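You operate a simulated robot arm through the tools that you are given. There is no shell and no other tool. Be economical: measure what you need, move in short steps, check, and stop when the job is done.

You are at the controls of a simulated robot arm. One attempt, no reset.

JOB
Leak-test the black valve block in the rig's nest and sort it.
Fine: clamp, rig cover and vent shut; pump to the green band; still in the band after five seconds means tight tray, else leak tray; vent before opening.

It is judged by the outcome, as a careful person would: the job done as asked, and still so three seconds after it is handed in. It fails if anything else is knocked over, pushed out of place, dropped, spilled or broken. Lids that push on must go on centred and level and be pressed home; caps that screw on are set level and turned clockwise until they are tight.

ROBOT AND FRAMES
A 6-joint arm with a two-finger parallel gripper, fixed in place. Base frame: the origin is at the foot of the arm, x ahead of it, y to its left, z up; the work surface is at about z = 870. Units: mm, rad, N and s.
With the tool pointing down near the work surface it reaches from about 260 to 680 mm from the base axis. Its first joint turns from -1.152 to 1.152 rad. Payload 2.9 kg.
Tool frame: the origin (TCP) lies between the finger pads and is the grasp point; the fingertips stand 30 mm ahead of it; z points along the fingers, y is the line along which they close. The gripper opens to 110 mm. The fingers are 20 mm wide and 10 mm thick; the gripper's body (48 by 112 mm) begins 55 mm behind the TCP.
Orientation is that of the tool frame in the base frame, as a unit quaternion [x, y, z, w]. With the fingers straight down and closing along the base's y, the tool's x points along the base's -x, its y along +y and its z along -z.

CONTROLS
- The arm moves only by the tool servo_tool. Its argument "commands" is a list that holds one entry, the list of rows, each a list of 7 numbers: the shift along the tool's x, y, z in mm, then the turn, a rotation vector about the tool's x, y, z in rad, then the finger opening in mm, from 0 to 110. In form: [[[tx, ty, tz, wx, wy, wz, gripper], ...]]. A call has 1 to 20 rows; each row is the pose to reach, as a shift and turn from the pose commanded when the call began, along the tool's axes at that moment. A row lasts 0.2 s, in which the tool goes at most 50 mm and 0.15 rad; a call with a longer step from one row to the next is refused whole, and so is a gripper value outside its range. A pose out of reach is approached as far as the arm can. The call stops where the force on the tool passes 60 N (or 10 N more than at its start, if that is more) or the arm is blocked; 0.2 s more then pass. Each finger travels about 108 mm/s and halts on what it meets, pressing with about 22 N; the grip force reading is that of the motor and also rises with nothing between the fingers. The clock runs only during rows and for 0.2 s after the last one: add rows that repeat a pose to give the fingers time. The reply holds the time, the measured pose of the TCP, the force on the tool along the base axes, the opening and the grip force, in the units named above and with some noise, and new pictures: "pictures" is both (left out), scene, wrist or none.
- Cameras (640 x 400 px; columns grow to the right, rows downward): "scene" is fixed at [71.6, 421.1, 1410.2]; the picture's right is [-0.88, -0.47, 0.00], its down [-0.15, 0.28, -0.95] and it looks along [0.44, -0.84, -0.32] (base axes); focal length 349 px, centre (320, 200). "wrist" rides on the gripper at [72, 17, -103] in the tool frame; the picture's right is [-0.23, 0.97, 0.00], its down [-0.76, -0.18, -0.62] and it looks along [-0.61, -0.14, 0.78] (tool axes); focal length 222 px, centre (320, 200).
- measure_at(camera, pixels): for up to 12 pixels [column, row] of the newest picture of that camera ("zoom" is the newest enlarged one), the place [x, y, z] in the base frame of the surface seen there, good to about 3 mm, but the place of the scene camera against the robot may be out by one fixed shift of up to 12 mm in any direction. No time passes.
- inspect(camera, box): a new picture of the part [left, top, right, bottom] of that camera's present view, enlarged. No time passes.
- sign_off(): hands the job in; it is judged then, once.

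Go step by step. Measure first, check grasps and placings, and put right what went wrong. The budget is 80 turns and 170 pictures, counting those below and the enlarged ones. Unless the task says otherwise, let go and move clear before handing in, and close with one line.

The tools are called by a JSON object that holds its "method" and its "body". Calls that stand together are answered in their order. servo_tool: Moves the arm, as the interface text tells. Its arguments: {"type":"object","properties":{"commands":{"type":"array"},"pictures":{"type":"string","enum":["both","scene","wrist","none"]}},"required":["commands"]} The other tools are called the same way: measure_at (camera, pixels) gives the place of the surface under pixels of a picture; inspect (camera, box) takes an enlarged picture of a part of a camera's view; sign_off () hands the job in.

At the start:

```text
time: 0.0
position: [364.0, -133.2, 1266.0]
orientation: [0.0, 1.0, 0.001, 0.0]
ft_force: [0.2, -0.4, 0.4]
grip_width: 109.8
finger_force: 0.1
```

scene: 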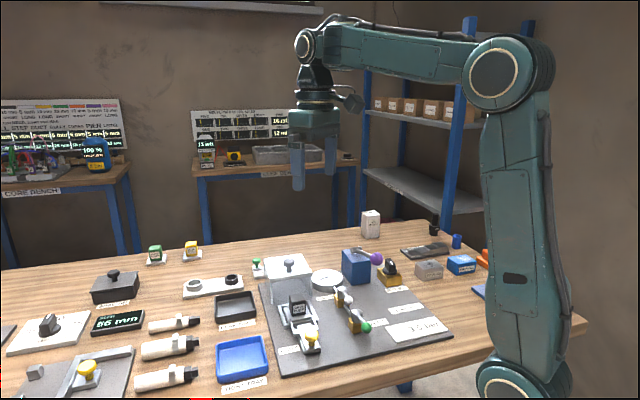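
wrist: 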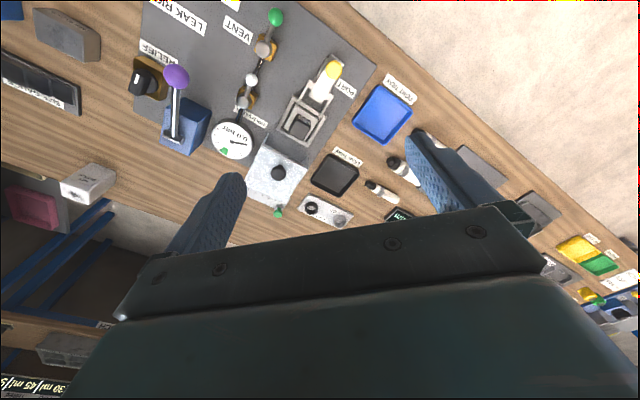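

The rig sits on the grey plate around scene (340,310), with a cover, clamp, vent, relief and pump lever. I'll enlarge it to read the labels.

{"method": "inspect", "body": {"camera": "scene", "box": [240, 230, 480, 380]}}

{"method": "inspect", "body": {"camera": "wrist", "box": [120, 0, 420, 220]}}

{"method": "inspect", "body": {"camera": "scene", "box": [0, 230, 280, 400]}}

```text
2.67 times, centred on (360, 305) of scene
```

zoom: 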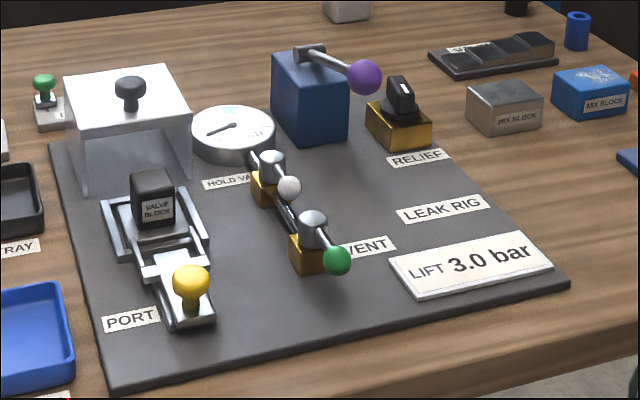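

```text
1.82 times, centred on (270, 110) of wrist
```

zoom: 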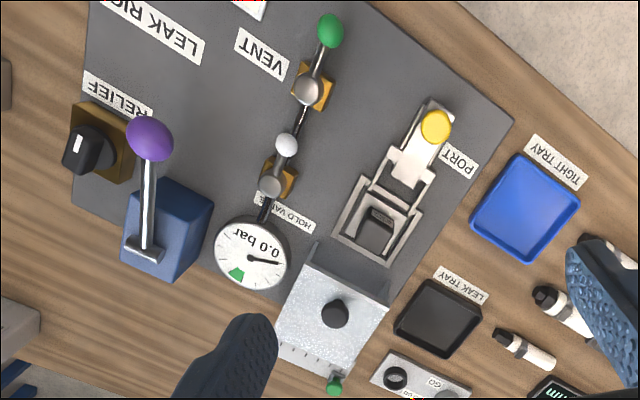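

```text
2.29 times, centred on (140, 315) of scene
```

zoom: 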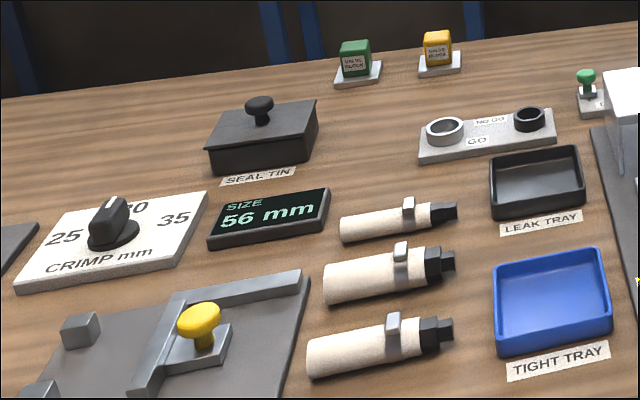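

The zooms show the valve block at zoom (150,200), the yellow-knobbed port slide/clamp, the cover with a black knob, the hold valve (white), the vent (green) and the pump (purple). I'll measure the key parts with the wrist camera, which moves with the arm and has no fixed shift.

{"method": "measure_at", "body": {"camera": "wrist", "pixels": [[278, 173], [333, 67], [297, 126], [176, 75], [276, 15], [251, 80], [232, 140], [265, 45], [247, 98], [140, 80], [382, 115], [335, 175]]}}

{"method": "measure_at", "body": {"camera": "scene", "pixels": [[289, 264], [311, 336], [297, 298], [377, 258], [366, 327], [348, 299], [327, 280], [357, 311], [341, 291], [390, 266], [242, 358], [235, 308]]}}

{"method": "inspect", "body": {"camera": "wrist", "box": [200, 90, 360, 200]}}

{"method": "inspect", "body": {"camera": "scene", "box": [250, 240, 350, 370]}}

```text
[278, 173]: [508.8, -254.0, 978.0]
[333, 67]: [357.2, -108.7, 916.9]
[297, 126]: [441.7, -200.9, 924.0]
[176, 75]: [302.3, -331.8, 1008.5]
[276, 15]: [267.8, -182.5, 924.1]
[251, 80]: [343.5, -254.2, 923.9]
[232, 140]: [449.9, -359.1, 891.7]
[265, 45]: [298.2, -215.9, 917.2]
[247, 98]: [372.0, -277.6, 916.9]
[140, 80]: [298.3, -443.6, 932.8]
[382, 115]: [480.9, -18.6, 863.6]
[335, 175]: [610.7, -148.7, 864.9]
```

```text
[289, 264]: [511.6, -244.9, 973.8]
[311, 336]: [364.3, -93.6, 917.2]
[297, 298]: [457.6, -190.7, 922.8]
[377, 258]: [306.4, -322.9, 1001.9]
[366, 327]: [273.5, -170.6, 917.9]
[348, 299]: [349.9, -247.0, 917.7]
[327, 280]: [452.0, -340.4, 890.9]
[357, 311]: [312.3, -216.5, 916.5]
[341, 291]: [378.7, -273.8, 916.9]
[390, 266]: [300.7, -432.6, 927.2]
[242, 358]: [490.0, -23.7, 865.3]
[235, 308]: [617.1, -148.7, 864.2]
```

```text
3.64 times, centred on (280, 145) of wrist
```

zoom: 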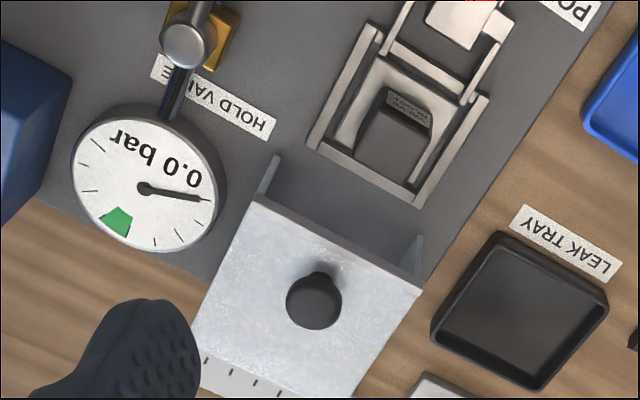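

```text
3.08 times, centred on (300, 305) of scene
```

zoom: 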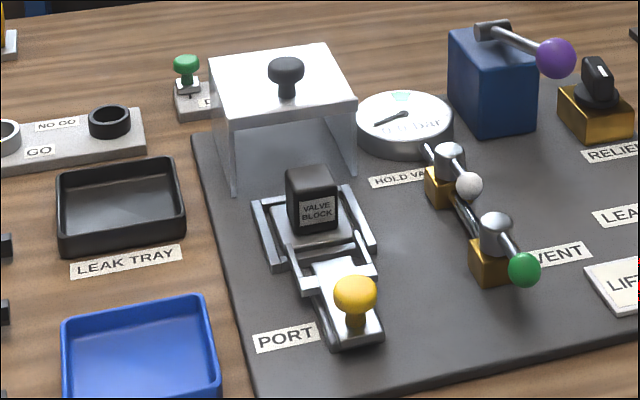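

Rig axis runs roughly along (0.77,-0.64): both valve handles lie along the pipe, so the vent is open, and the gauge reads 0.0. I'll move closer above the rig to see the clamp, cover and gauge mechanics.

{"method": "servo_tool", "body": {"commands": [[[0, -20, 40, 0, 0, 0, 110], [0, -40, 80, 0, 0, 0, 110], [0, -60, 120, 0, 0, 0, 110], [0, -80, 160, 0, 0, 0, 110], [0, -80, 160, 0, 0, 0, 110]]], "pictures": "wrist"}}

{"method": "inspect", "body": {"camera": "wrist", "box": [100, 0, 340, 150]}}

{"method": "inspect", "body": {"camera": "wrist", "box": [240, 0, 480, 150]}}

{"method": "inspect", "body": {"camera": "scene", "box": [320, 240, 400, 290]}}

```text
time: 1.2
position: [363.5, -212.8, 1105.0]
orientation: [0.0, 1.0, 0.0, 0.0]
ft_force: [0.7, -0.1, 0.5]
grip_width: 109.9
finger_force: 0.1
```

wrist: 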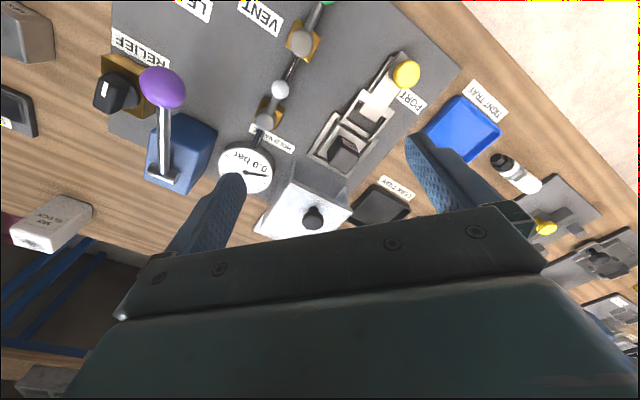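

```text
2.67 times, centred on (220, 75) of wrist
```

zoom: 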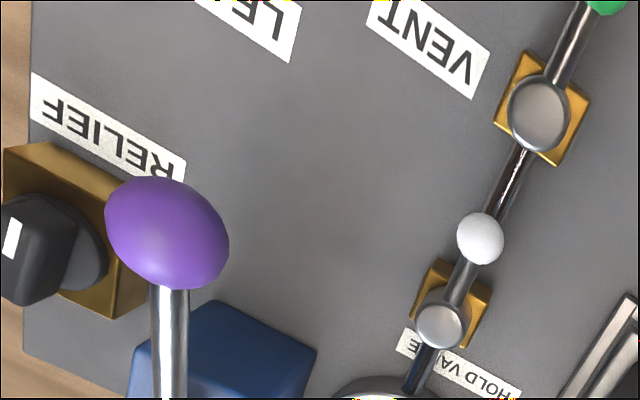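

```text
2.67 times, centred on (360, 75) of wrist
```

zoom: 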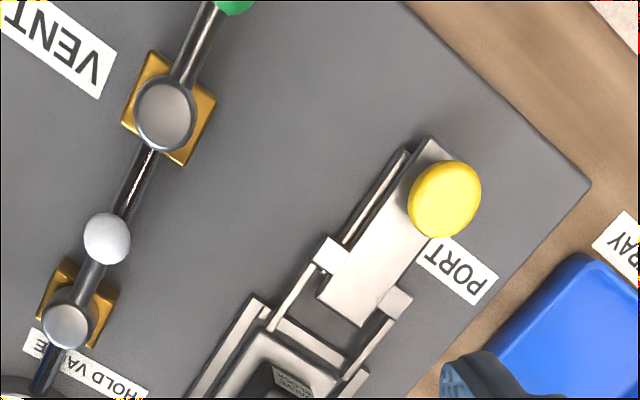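

```text
8.00 times, centred on (360, 265) of scene
```

zoom: 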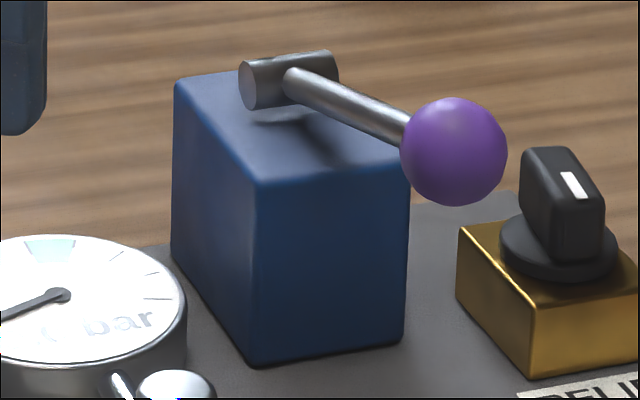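

The clamp looks like a plate with a yellow knob sliding toward the nest, the cover a hood open towards the nest, and the pump lever has a horizontal pivot. I'll measure details for each.

{"method": "measure_at", "body": {"camera": "wrist", "pixels": [[292, 180], [352, 209], [313, 219], [262, 228], [407, 74], [345, 153], [372, 105], [280, 89], [265, 118], [301, 40], [163, 88], [166, 176]]}}

{"method": "inspect", "body": {"camera": "wrist", "box": [220, 110, 380, 240]}}

{"method": "inspect", "body": {"camera": "scene", "box": [260, 245, 330, 305]}}

{"method": "inspect", "body": {"camera": "scene", "box": [270, 290, 340, 360]}}

```text
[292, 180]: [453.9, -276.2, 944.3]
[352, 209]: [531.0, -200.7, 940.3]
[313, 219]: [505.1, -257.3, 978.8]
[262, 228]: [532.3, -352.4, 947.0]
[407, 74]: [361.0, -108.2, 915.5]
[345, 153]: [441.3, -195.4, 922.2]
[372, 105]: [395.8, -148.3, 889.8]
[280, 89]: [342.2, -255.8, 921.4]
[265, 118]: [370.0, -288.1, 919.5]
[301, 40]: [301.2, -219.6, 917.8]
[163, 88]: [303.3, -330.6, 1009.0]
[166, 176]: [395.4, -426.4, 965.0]
```

```text
3.08 times, centred on (300, 175) of wrist
```

zoom: 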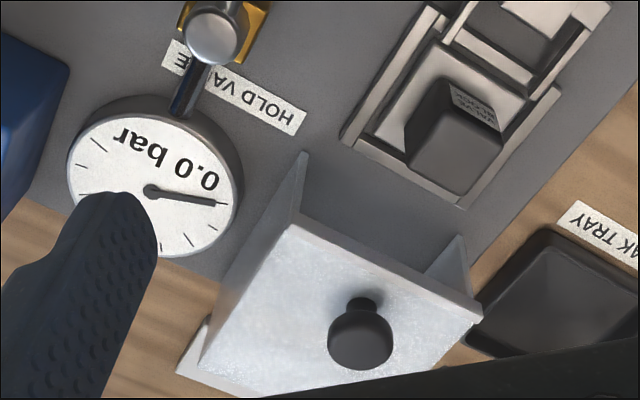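

```text
6.67 times, centred on (295, 275) of scene
```

zoom: 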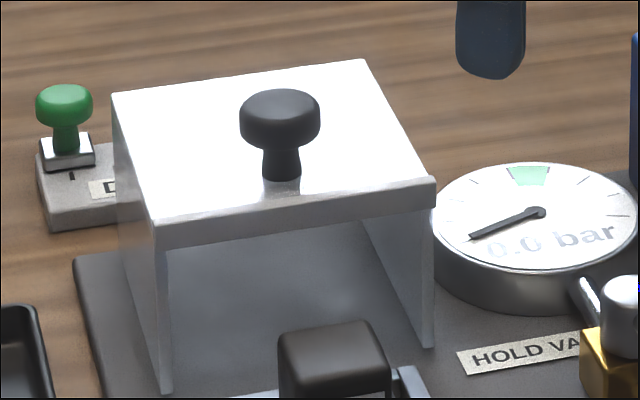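

```text
5.71 times, centred on (305, 325) of scene
```

zoom: 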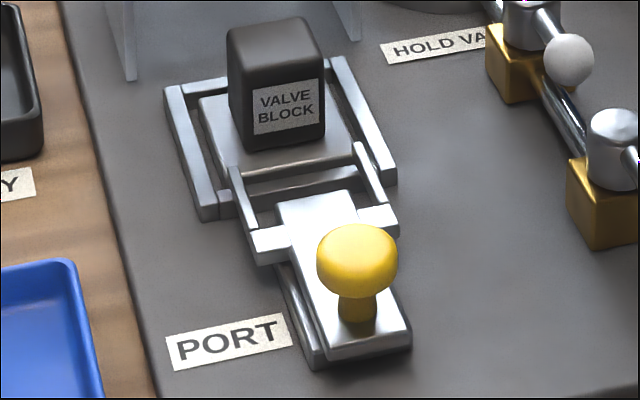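

To get the rig's heading precisely, I'll measure the base plate corners and the slide edges.

{"method": "measure_at", "body": {"camera": "scene", "pixels": [[281, 374], [451, 336], [261, 285], [268, 320], [340, 361], [400, 347], [274, 345]]}}

{"method": "measure_at", "body": {"camera": "wrist", "pixels": [[460, 68], [430, 46], [385, 12], [440, 95], [420, 123], [376, 186], [398, 52], [361, 120], [308, 153], [338, 112], [337, 182], [379, 140]]}}

```text
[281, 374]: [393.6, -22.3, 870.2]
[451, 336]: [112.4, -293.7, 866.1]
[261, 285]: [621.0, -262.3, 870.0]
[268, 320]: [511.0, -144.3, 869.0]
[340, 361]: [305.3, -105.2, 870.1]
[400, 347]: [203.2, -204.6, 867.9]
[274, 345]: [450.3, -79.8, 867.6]
```

```text
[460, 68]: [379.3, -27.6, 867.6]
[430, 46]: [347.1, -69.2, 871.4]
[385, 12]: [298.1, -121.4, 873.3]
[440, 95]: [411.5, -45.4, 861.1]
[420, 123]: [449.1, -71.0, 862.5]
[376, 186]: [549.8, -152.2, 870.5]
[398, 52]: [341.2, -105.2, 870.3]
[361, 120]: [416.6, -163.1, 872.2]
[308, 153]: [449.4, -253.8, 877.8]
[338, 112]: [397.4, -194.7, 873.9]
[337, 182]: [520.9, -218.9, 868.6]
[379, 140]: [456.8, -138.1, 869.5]
```

The rig heads along u≈(0.695,-0.719), with v≈(0.719,0.695). The scene camera reads about (+6,+10,-3) off the wrist camera. I'll turn the tool to line up with the rig and move over the yellow clamp knob (360,-107), staying high.

{"method": "servo_tool", "body": {"commands": [[[1, 18, 0, 0, 0, 0.134, 80], [1, 36, 0, 0, 0, 0.268, 70], [2, 54, 20, 0, 0, 0.402, 60], [3, 72, 45, 0, 0, 0.536, 60], [3, 90, 75, 0, 0, 0.67, 60], [4, 106, 105, 0, 0, 0.803, 60], [4, 106, 105, 0, 0, 0.803, 60]]]}}

{"method": "inspect", "body": {"camera": "wrist", "box": [200, 0, 440, 220]}}

```text
time: 2.8
position: [359.8, -109.4, 999.9]
orientation: [0.392, 0.92, 0.0, 0.0]
ft_force: [-0.4, 0.2, -0.2]
grip_width: 59.9
finger_force: 0.0
```

scene: 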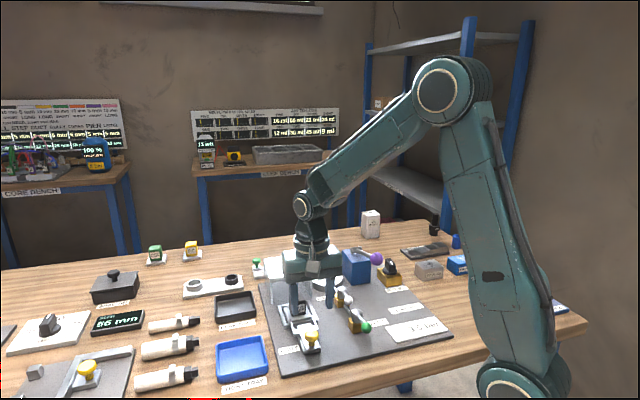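
wrist: 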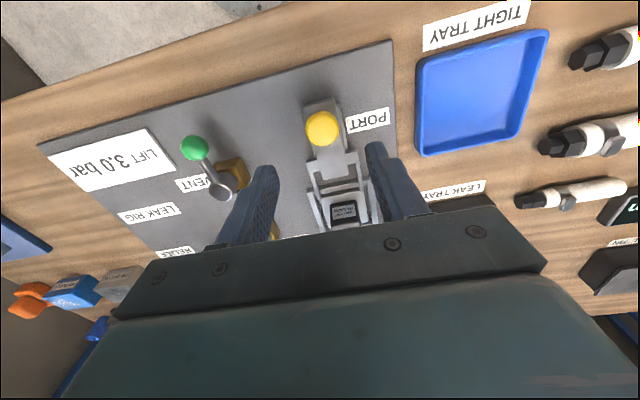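

```text
1.82 times, centred on (320, 110) of wrist
```

zoom: 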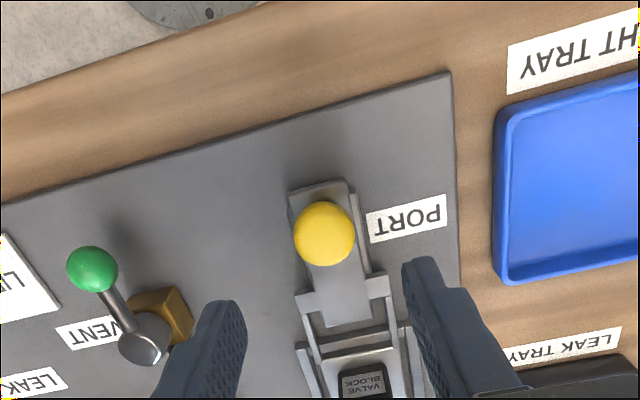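

The yellow knob is at wrist (322,127), between the fingers. I'll measure its edges and those of the slide, vent and cover.

{"method": "measure_at", "body": {"camera": "wrist", "pixels": [[322, 127], [308, 128], [335, 128], [322, 113], [320, 143], [194, 148], [224, 192], [344, 210], [312, 165], [334, 178], [305, 110], [334, 105]]}}

```text
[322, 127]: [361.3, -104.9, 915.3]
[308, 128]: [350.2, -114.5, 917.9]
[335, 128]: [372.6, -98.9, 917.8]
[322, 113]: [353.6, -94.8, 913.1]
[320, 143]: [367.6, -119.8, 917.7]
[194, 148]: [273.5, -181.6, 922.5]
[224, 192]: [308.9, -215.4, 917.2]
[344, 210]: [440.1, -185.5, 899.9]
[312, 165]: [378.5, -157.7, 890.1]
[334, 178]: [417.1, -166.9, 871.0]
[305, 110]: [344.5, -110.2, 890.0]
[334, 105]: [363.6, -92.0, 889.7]
```

The knob centre is about (361,-107), with its top at 918 and the slide plate at 890. I'll lower over it with tips at about 897 and grip.

{"method": "servo_tool", "body": {"commands": [[[1, 2.5, 25, 0, 0, 0, 60], [1, 2.5, 50, 0, 0, 0, 60], [1, 2.5, 73, 0, 0, 0, 60], [1, 2.5, 73, 0, 0, 0, 30], [1, 2.5, 73, 0, 0, 0, 15], [1, 2.5, 73, 0, 0, 0, 15]]]}}

```text
time: 4.2
position: [361.4, -107.4, 926.9]
orientation: [0.391, 0.92, -0.001, 0.0]
ft_force: [-1.5, -2.9, -4.1]
grip_width: 28.9
finger_force: 44.9
```

scene: 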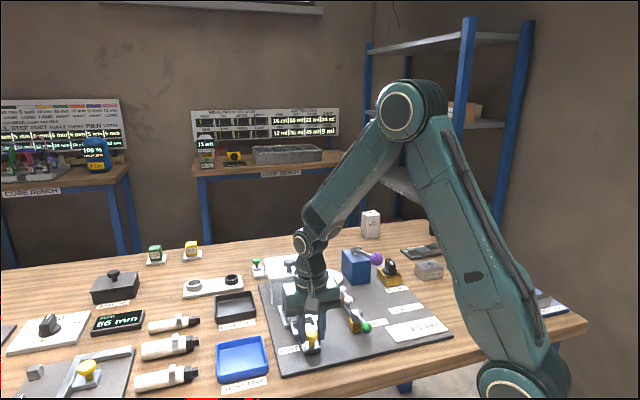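
wrist: 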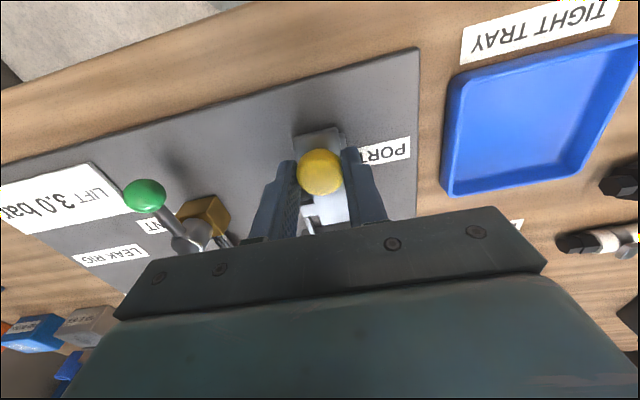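

Knob gripped (width 28.9). I'll slide it toward the nest in small steps, which stop on force.

{"method": "servo_tool", "body": {"commands": [[[-4, 0, 0, 0, 0, 0, 15], [-8, 0, 0, 0, 0, 0, 15], [-12, 0, 0, 0, 0, 0, 15], [-16, 0, 0, 0, 0, 0, 15], [-20, 0, 0, 0, 0, 0, 15], [-24, 0, 0, 0, 0, 0, 15], [-28, 0, 0, 0, 0, 0, 15], [-32, 0, 0, 0, 0, 0, 15]]]}}

{"method": "inspect", "body": {"camera": "scene", "box": [270, 270, 350, 360]}}

```text
time: 6.0
position: [384.2, -127.8, 928.2]
orientation: [0.392, 0.92, 0.001, 0.0]
ft_force: [-6.3, -5.0, -9.4]
grip_width: 28.6
finger_force: 45.0
```

scene: 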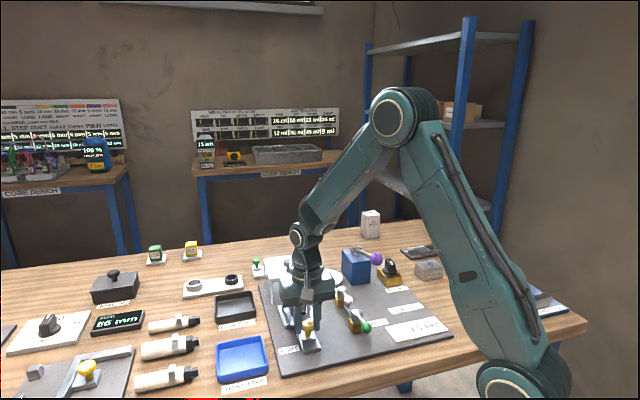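
wrist: 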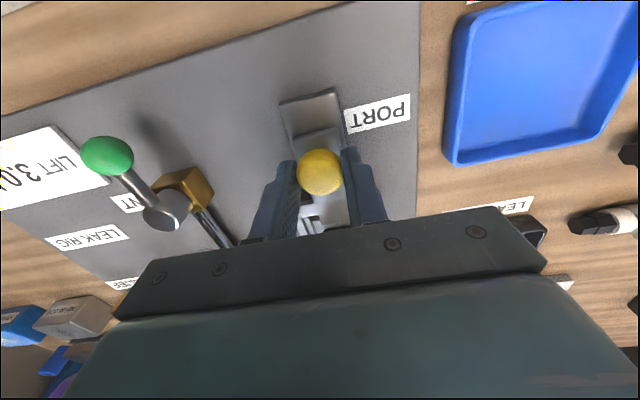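

```text
4.44 times, centred on (310, 315) of scene
```

zoom: 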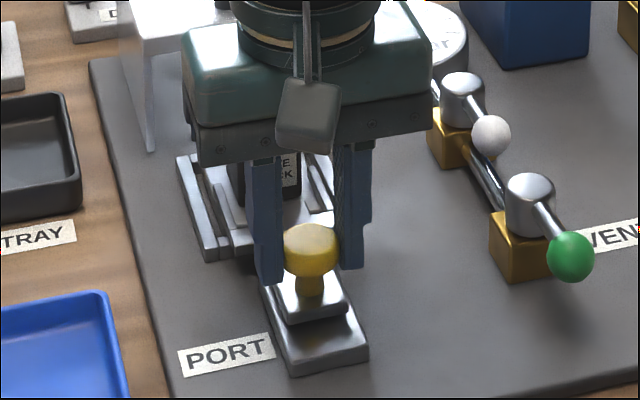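

The slide moved about 31 mm with a light force. I'll continue.

{"method": "servo_tool", "body": {"commands": [[[-4, 0, 0, 0, 0, 0, 15], [-8, 0, 0, 0, 0, 0, 15], [-12, 0, 0, 0, 0, 0, 15], [-16, 0, 0, 0, 0, 0, 15], [-20, 0, 0, 0, 0, 0, 15]]]}}

{"method": "inspect", "body": {"camera": "scene", "box": [270, 270, 350, 360]}}

```text
time: 7.2
position: [393.3, -139.2, 927.7]
orientation: [0.389, 0.921, 0.001, -0.006]
ft_force: [-26.7, 19.3, 5.7]
grip_width: 28.9
finger_force: 45.0
```

scene: 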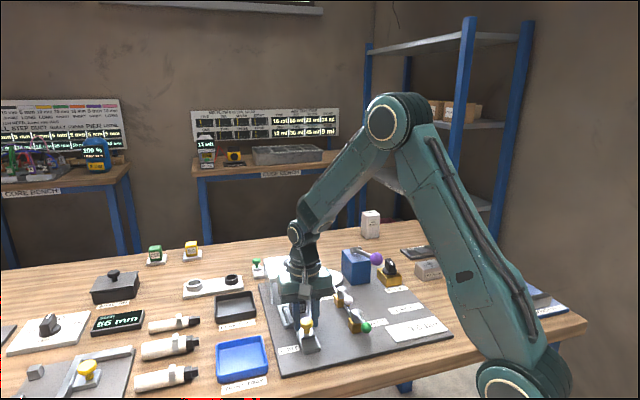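
wrist: 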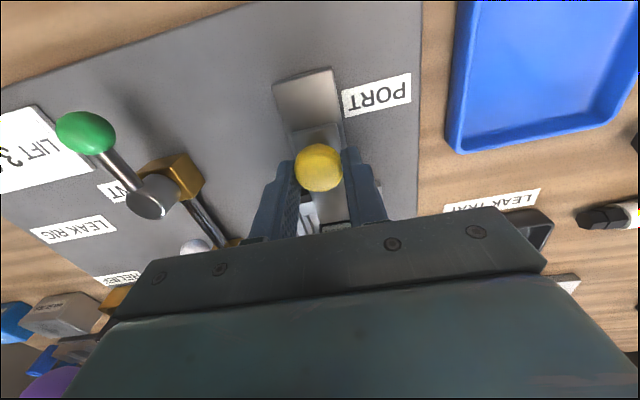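

```text
4.44 times, centred on (310, 315) of scene
```

zoom: 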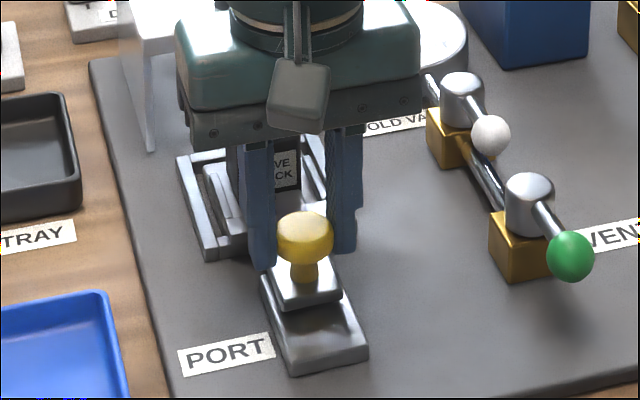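

It met the stop at about 45 mm of travel with roughly 33 N, so the clamp is against the block. I'll relax the push, open and rise to check it.

{"method": "servo_tool", "body": {"commands": [[[4, 0, 0, 0, 0, 0, 15], [4, 0, 0, 0, 0, 0, 50], [4, 0, 0, 0, 0, 0, 50], [4, 0, -40, 0, 0, 0, 60], [20, 0, -85, 0, 0, 0, 60], [40, 0, -110, 0, 0, 0, 60], [40, 0, -110, 0, 0, 0, 60]]]}}

{"method": "inspect", "body": {"camera": "wrist", "box": [200, 50, 440, 220]}}

{"method": "inspect", "body": {"camera": "scene", "box": [260, 250, 350, 360]}}

```text
time: 8.8
position: [369.5, -111.1, 1040.9]
orientation: [0.392, 0.92, -0.001, 0.0]
ft_force: [-0.5, -0.1, -0.1]
grip_width: 60.1
finger_force: 0.3
```

scene: 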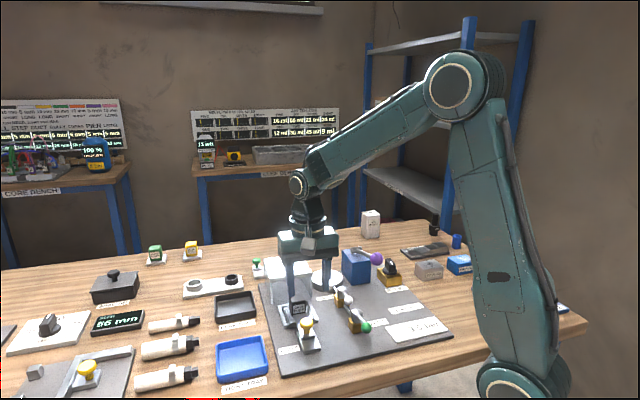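
wrist: 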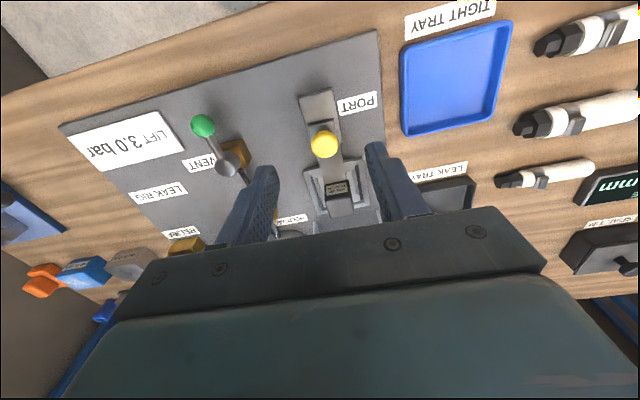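

```text
2.35 times, centred on (320, 135) of wrist
```

zoom: 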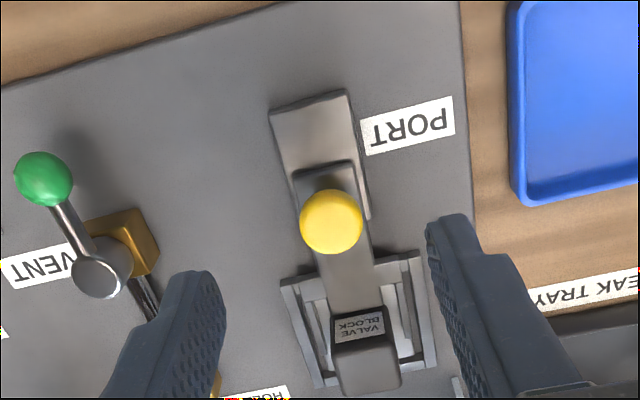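

```text
3.64 times, centred on (305, 305) of scene
```

zoom: 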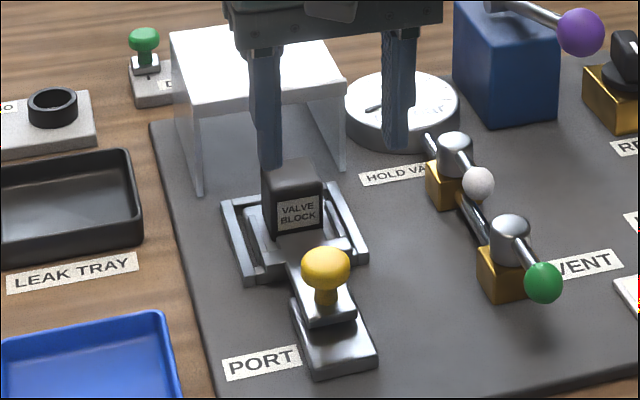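

The clamp is home against the block. Next I'll move toward the cover knob, stopping short so the wrist camera can see it.

{"method": "servo_tool", "body": {"commands": [[[-40, 0, -20, 0, 0, 0, 60], [-80, 0, -40, 0, 0, 0, 60], [-125, 0, -50, 0, 0, 0, 60], [-165, 0, -50, 0, 0, 0, 60], [-165, 0, -50, 0, 0, 0, 60]]], "pictures": "wrist"}}

{"method": "inspect", "body": {"camera": "wrist", "box": [200, 50, 440, 220]}}

```text
time: 10.0
position: [484.5, -231.7, 1088.8]
orientation: [0.39, 0.921, 0.0, 0.0]
ft_force: [0.7, -0.5, -0.6]
grip_width: 60.0
finger_force: 0.1
```

wrist: 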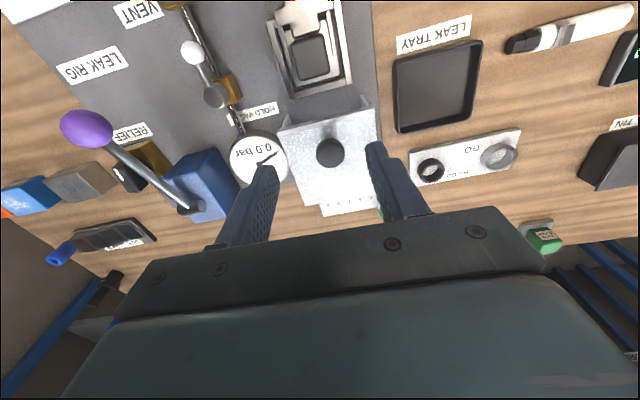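

```text
2.35 times, centred on (320, 135) of wrist
```

zoom: 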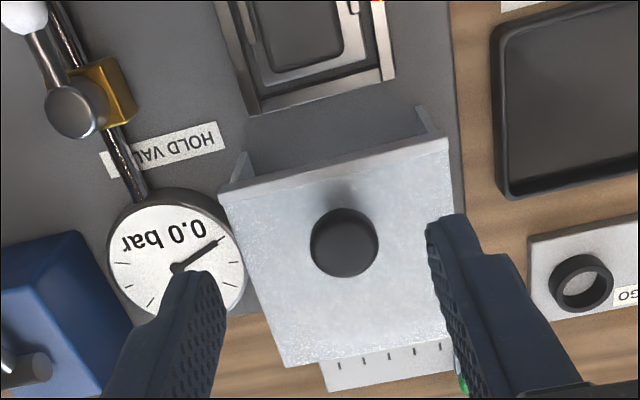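

{"method": "measure_at", "body": {"camera": "wrist", "pixels": [[329, 152], [318, 152], [341, 151], [330, 141], [330, 165], [290, 128], [376, 109], [306, 199], [368, 190], [290, 140], [310, 57], [350, 88]]}}

{"method": "inspect", "body": {"camera": "wrist", "box": [220, 0, 400, 120]}}

```text
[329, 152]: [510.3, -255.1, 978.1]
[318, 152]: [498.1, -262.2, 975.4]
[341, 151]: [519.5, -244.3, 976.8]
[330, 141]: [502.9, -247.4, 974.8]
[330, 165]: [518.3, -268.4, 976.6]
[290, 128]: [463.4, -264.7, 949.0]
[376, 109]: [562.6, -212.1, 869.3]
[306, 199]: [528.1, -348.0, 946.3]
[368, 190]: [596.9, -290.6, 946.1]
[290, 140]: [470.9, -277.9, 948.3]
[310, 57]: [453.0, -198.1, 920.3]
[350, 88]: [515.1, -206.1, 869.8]
```

```text
3.33 times, centred on (310, 60) of wrist
```

zoom: 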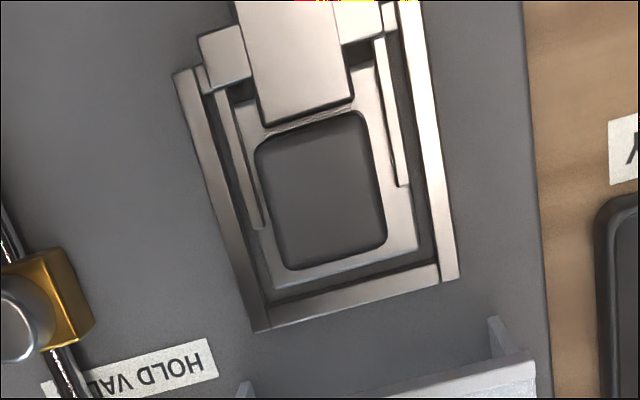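

The cover knob centre is about (509.5,-256) with its top at 978, and the cover top is at 947. I'll lower onto the knob with tips at about 956 and grip.

{"method": "servo_tool", "body": {"commands": [[[-35, 1, 20, 0, 0, 0, 60], [-35, 1, 60, 0, 0, 0, 60], [-35, 1, 90, 0, 0, 0, 60], [-35, 1, 103, 0, 0, 0, 60], [-35, 1, 103, 0, 0, 0, 30], [-35, 1, 103, 0, 0, 0, 15], [-35, 1, 103, 0, 0, 0, 15]]]}}

```text
time: 11.6
position: [510.4, -256.3, 986.9]
orientation: [0.391, 0.92, 0.0, 0.0]
ft_force: [3.4, 4.0, -3.0]
grip_width: 30.9
finger_force: 44.9
```

scene: 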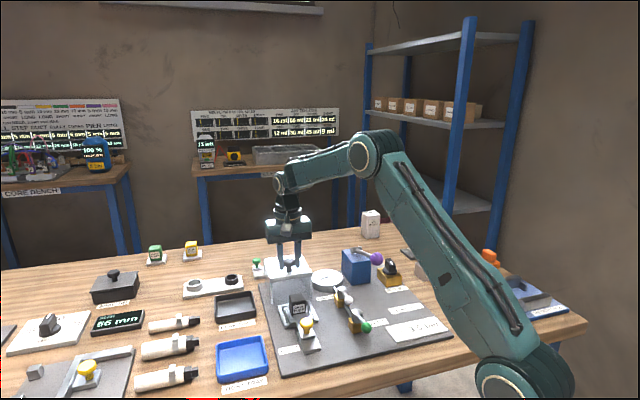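
wrist: 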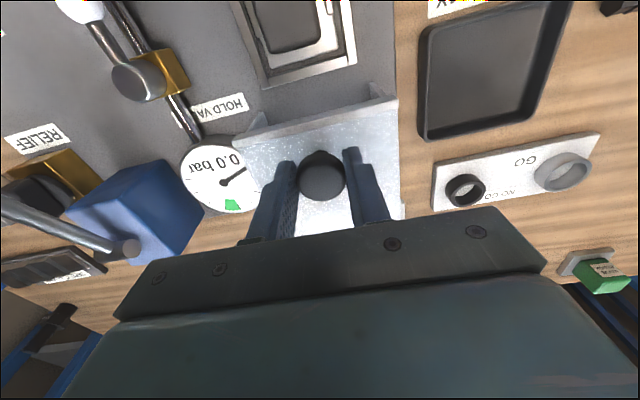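

Knob gripped (30.9). I'll slide the cover toward the nest with a short first move.

{"method": "servo_tool", "body": {"commands": [[[5, 0, 0, 0, 0, 0, 15], [10, 0, 0, 0, 0, 0, 15], [15, 0, 0, 0, 0, 0, 15], [20, 0, 0, 0, 0, 0, 15], [25, 0, 0, 0, 0, 0, 15], [30, 0, 0, 0, 0, 0, 15]]]}}

{"method": "inspect", "body": {"camera": "scene", "box": [250, 240, 350, 350]}}

```text
time: 13.0
position: [490.4, -235.6, 986.8]
orientation: [0.39, 0.921, 0.0, 0.003]
ft_force: [11.6, 11.1, 18.8]
grip_width: 30.8
finger_force: 45.0
```

scene: 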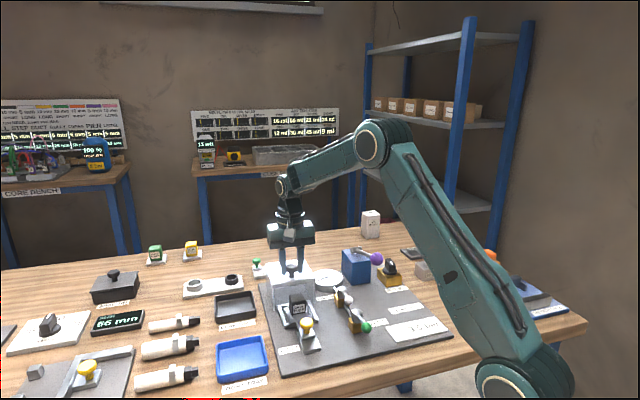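
wrist: 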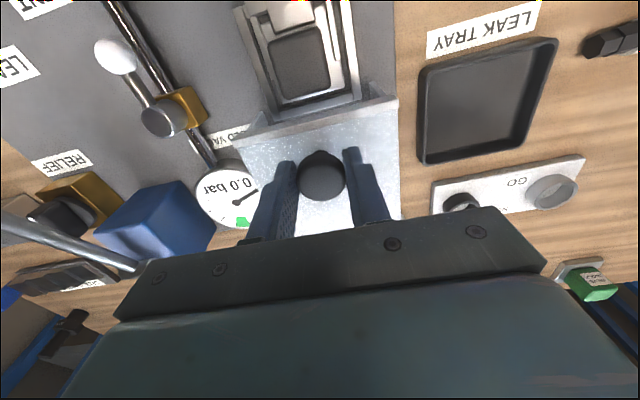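

```text
3.64 times, centred on (300, 295) of scene
```

zoom: 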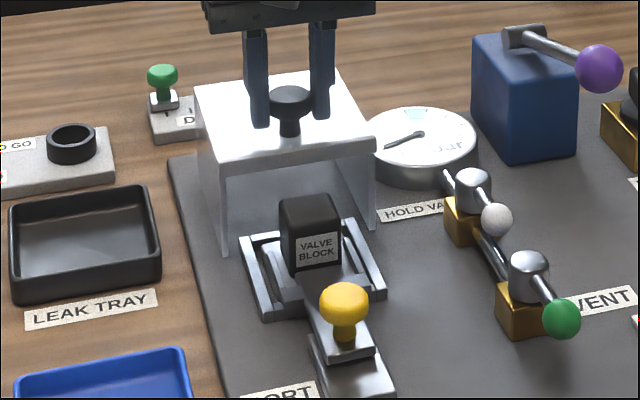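

The cover slid about 29 mm and looks lined up with the nest. I'll continue toward knob-over-block.

{"method": "servo_tool", "body": {"commands": [[[5, 0, 0, 0, 0, 0, 15], [10, 0, 0, 0, 0, 0, 15], [15, 0, 0, 0, 0, 0, 15], [20, 0, 0, 0, 0, 0, 15], [25, 0, 0, 0, 0, 0, 15], [30, 0, 0, 0, 0, 0, 15], [35, 0, 0, 0, 0, 0, 15]]]}}

{"method": "inspect", "body": {"camera": "scene", "box": [250, 240, 350, 350]}}

```text
time: 14.6
position: [464.7, -211.0, 986.2]
orientation: [0.391, 0.92, -0.001, 0.002]
ft_force: [7.5, 6.1, 27.2]
grip_width: 30.9
finger_force: 45.0
```

scene: 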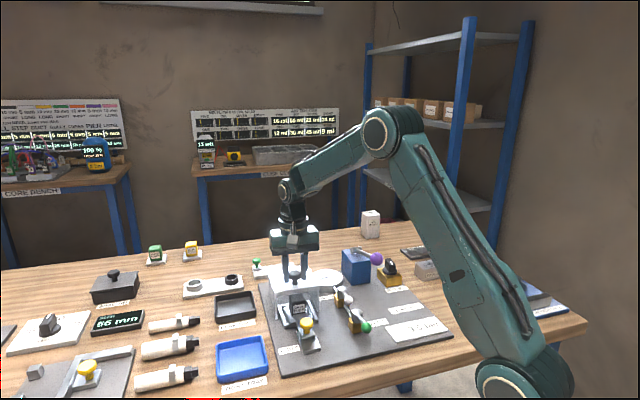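
wrist: 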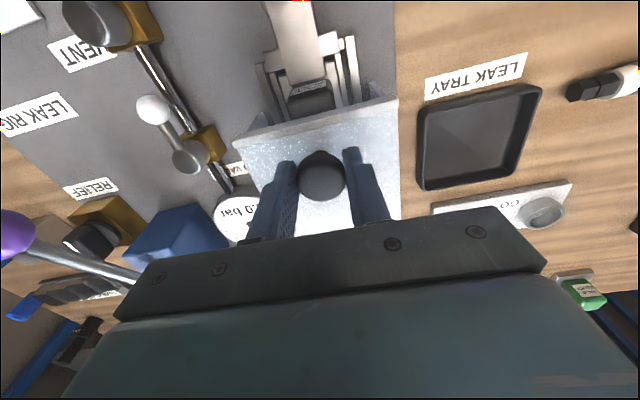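

```text
3.64 times, centred on (300, 295) of scene
```

zoom: 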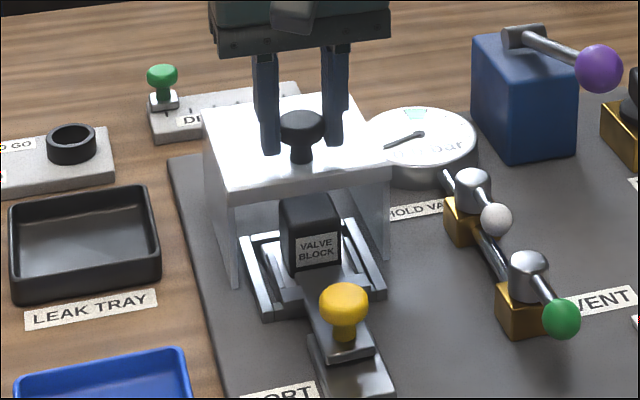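

It's 65 mm along now and the hood is starting over the block. I'll ease up 1 mm, since Fz is 27, and continue.

{"method": "servo_tool", "body": {"commands": [[[4, 0, -1, 0, 0, 0, 15], [8, 0, -1, 0, 0, 0, 15], [12, 0, -1, 0, 0, 0, 15], [16, 0, -1, 0, 0, 0, 15], [20, 0, -1, 0, 0, 0, 15], [24, 0, -1, 0, 0, 0, 15]]]}}

{"method": "inspect", "body": {"camera": "scene", "box": [250, 240, 350, 350]}}

```text
time: 16.0
position: [447.2, -192.5, 986.4]
orientation: [0.39, 0.921, 0.0, -0.002]
ft_force: [10.0, 9.5, 4.1]
grip_width: 30.9
finger_force: 45.1
```

scene: 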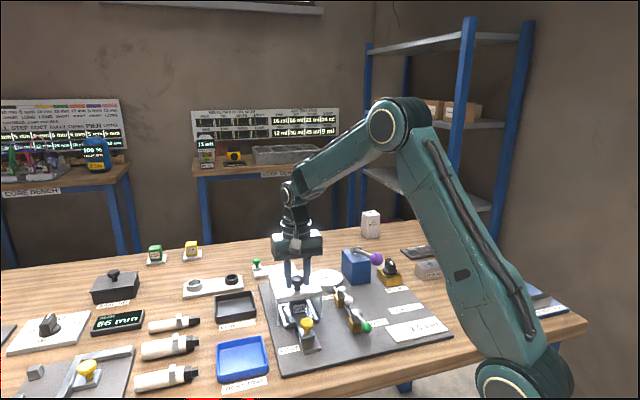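
wrist: 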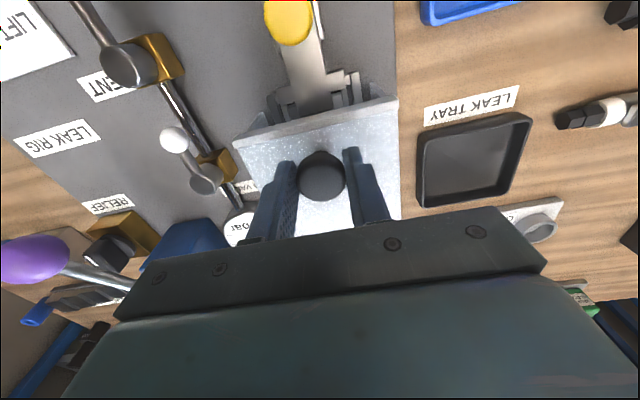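

```text
3.64 times, centred on (300, 295) of scene
```

zoom: 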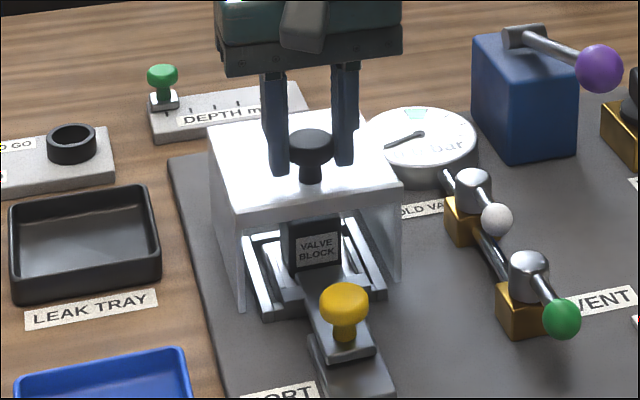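

The cover is about 90 mm along and not yet at a stop. I'll push a little more.

{"method": "servo_tool", "body": {"commands": [[[3, 0, 0, 0, 0, 0, 15], [6, 0, 0, 0, 0, 0, 15], [9, 0, 0, 0, 0, 0, 15], [12, 0, 0, 0, 0, 0, 15], [15, 0, 0, 0, 0, 0, 15], [18, 0, 0, 0, 0, 0, 15]]]}}

{"method": "inspect", "body": {"camera": "scene", "box": [250, 240, 350, 350]}}

```text
time: 17.4
position: [434.3, -179.3, 986.5]
orientation: [0.392, 0.92, -0.001, 0.0]
ft_force: [5.4, 4.4, 1.0]
grip_width: 30.9
finger_force: 45.1
```

scene: 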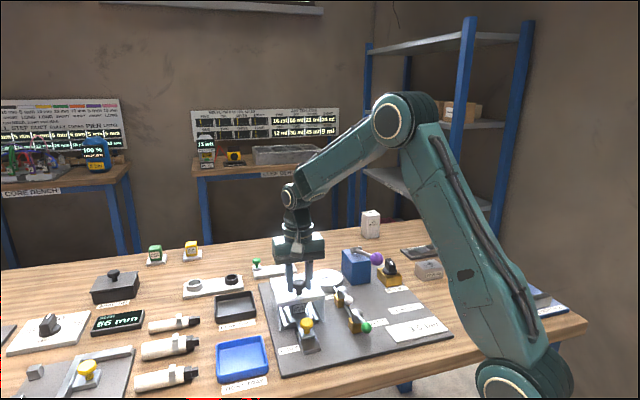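
wrist: 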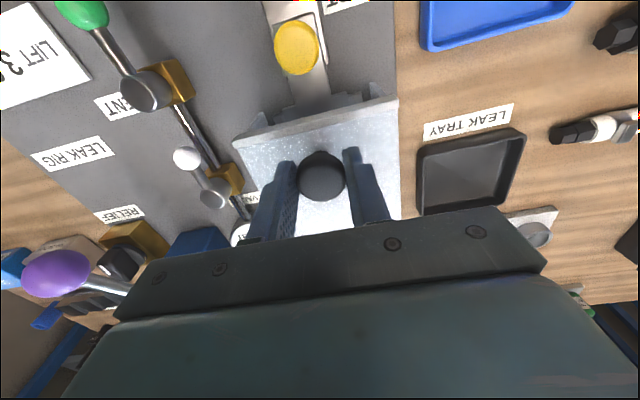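

```text
3.64 times, centred on (300, 295) of scene
```

zoom: 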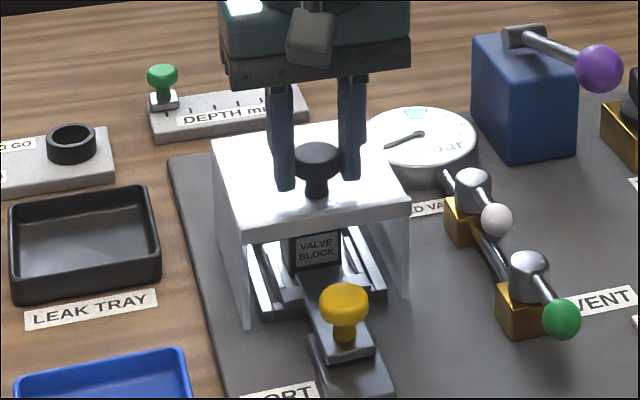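

Still sliding freely (travel about 108 mm, low force). The block is well under the hood, but I'll keep going in small steps to find an end stop.

{"method": "servo_tool", "body": {"commands": [[[3, 0, 0, 0, 0, 0, 15], [6, 0, 0, 0, 0, 0, 15], [9, 0, 0, 0, 0, 0, 15], [12, 0, 0, 0, 0, 0, 15]]]}}

{"method": "inspect", "body": {"camera": "scene", "box": [250, 240, 350, 350]}}

```text
time: 18.4
position: [428.9, -174.5, 986.6]
orientation: [0.393, 0.92, -0.001, 0.004]
ft_force: [23.6, -17.0, -14.8]
grip_width: 30.9
finger_force: 45.1
```

scene: 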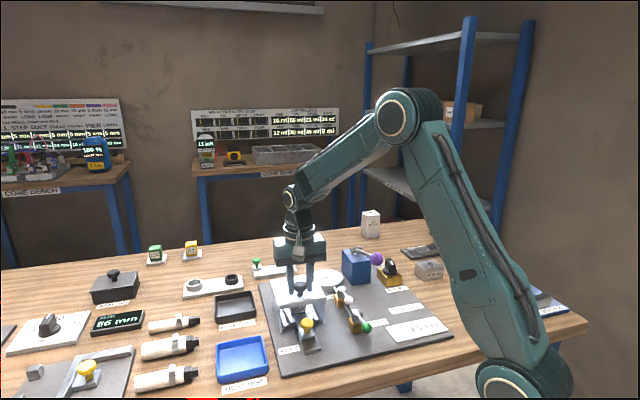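
wrist: 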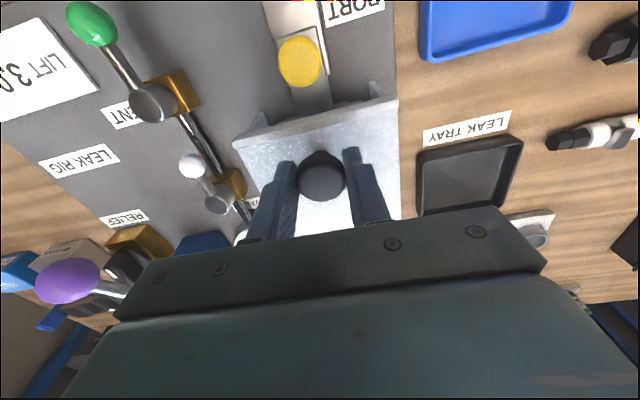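

```text
3.64 times, centred on (300, 295) of scene
```

zoom: 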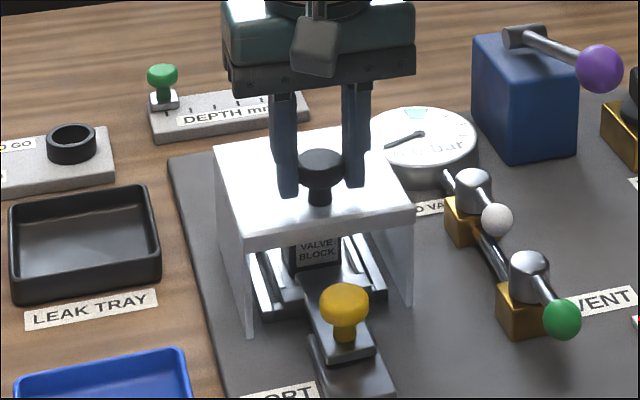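

The cover met an end stop at about 115 mm with 29 N, so it's shut over the nest. I'll relax, release and rise, then move to view the vent.

{"method": "servo_tool", "body": {"commands": [[[6, 0, 0, 0, 0, 0, 15], [6, 0, 0, 0, 0, 0, 50], [6, 0, 0, 0, 0, 0, 50], [6, 0, -45, 0, 0, 0, 60], [6, -20, -90, 0, 0, 0, 60], [40, -50, -100, 0, 0, 0, 60], [75, -80, -100, 0, 0, 0, 60], [75, -80, -100, 0, 0, 0, 60]]]}}

{"method": "inspect", "body": {"camera": "scene", "box": [250, 240, 410, 350]}}

{"method": "inspect", "body": {"camera": "wrist", "box": [180, 20, 440, 200]}}

```text
time: 20.2
position: [317.1, -174.0, 1085.7]
orientation: [0.391, 0.921, 0.001, 0.001]
ft_force: [-0.6, -0.6, -0.9]
grip_width: 59.8
finger_force: 0.1
```

scene: 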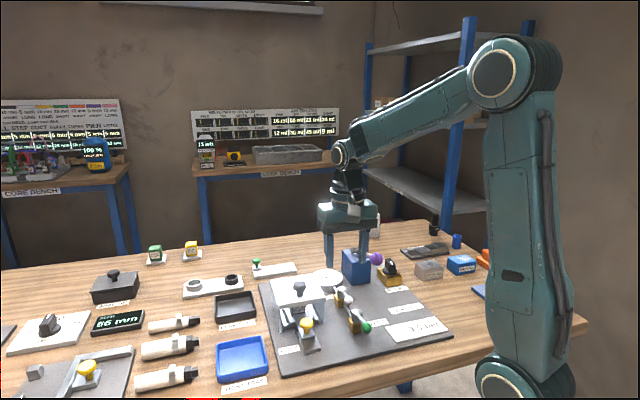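
wrist: 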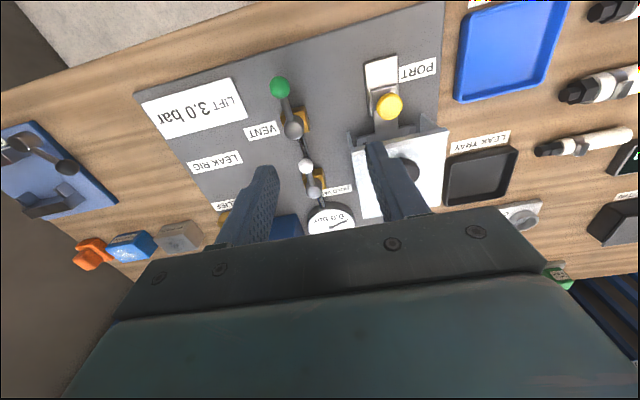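

```text
3.64 times, centred on (330, 295) of scene
```

zoom: 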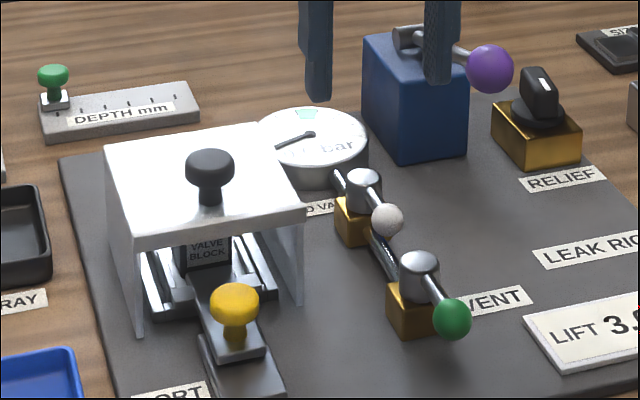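

```text
2.22 times, centred on (310, 110) of wrist
```

zoom: 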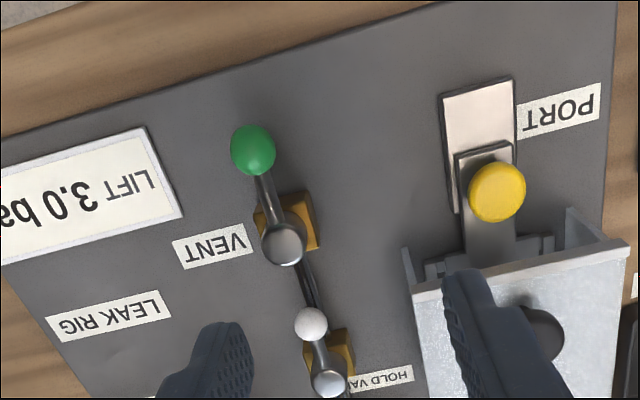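

Cover and clamp are in place. Now I'll measure the vent pivot and green ball.

{"method": "measure_at", "body": {"camera": "wrist", "pixels": [[279, 86], [271, 87], [288, 87], [280, 78], [282, 96], [294, 130], [286, 130], [302, 130], [294, 122], [295, 138], [288, 105], [311, 113]]}}

```text
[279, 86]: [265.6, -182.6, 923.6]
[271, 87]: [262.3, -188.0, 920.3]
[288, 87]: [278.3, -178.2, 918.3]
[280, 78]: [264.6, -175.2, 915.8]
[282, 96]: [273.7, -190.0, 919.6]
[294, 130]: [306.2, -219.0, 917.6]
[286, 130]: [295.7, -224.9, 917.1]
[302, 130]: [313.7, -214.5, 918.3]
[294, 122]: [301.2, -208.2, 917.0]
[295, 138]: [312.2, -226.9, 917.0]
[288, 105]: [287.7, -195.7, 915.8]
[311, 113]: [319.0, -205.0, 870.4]
```

The vent pivot is about (305.5,-218.5) and the ball centre about (269,-184, 913), so the handle is 50 mm at 136°. I'll lower over the ball and grip it lightly.

{"method": "servo_tool", "body": {"commands": [[[13, -20, 20, 0, 0, 0, 60], [26, -41.5, 60, 0, 0, 0, 60], [26, -41.5, 100, 0, 0, 0, 60], [26, -41.5, 135, 0, 0, 0, 60], [26, -41.5, 166, 0, 0, 0, 60], [26, -41.5, 166, 0, 0, 0, 30], [26, -41.5, 166, 0, 0, 0, 15], [26, -41.5, 166, 0, 0, 0, 15]]]}}

```text
time: 22.0
position: [269.3, -180.9, 919.9]
orientation: [0.39, 0.921, 0.0, 0.0]
ft_force: [0.0, 2.0, -10.5]
grip_width: 23.0
finger_force: 44.8
```

scene: 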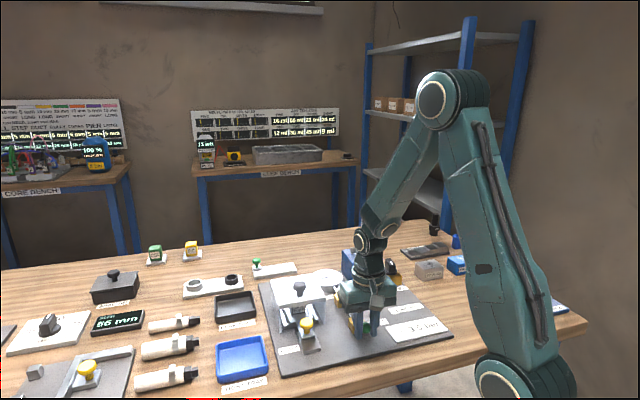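
wrist: 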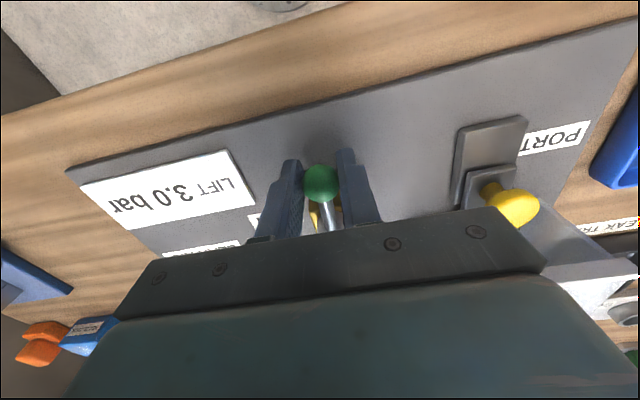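

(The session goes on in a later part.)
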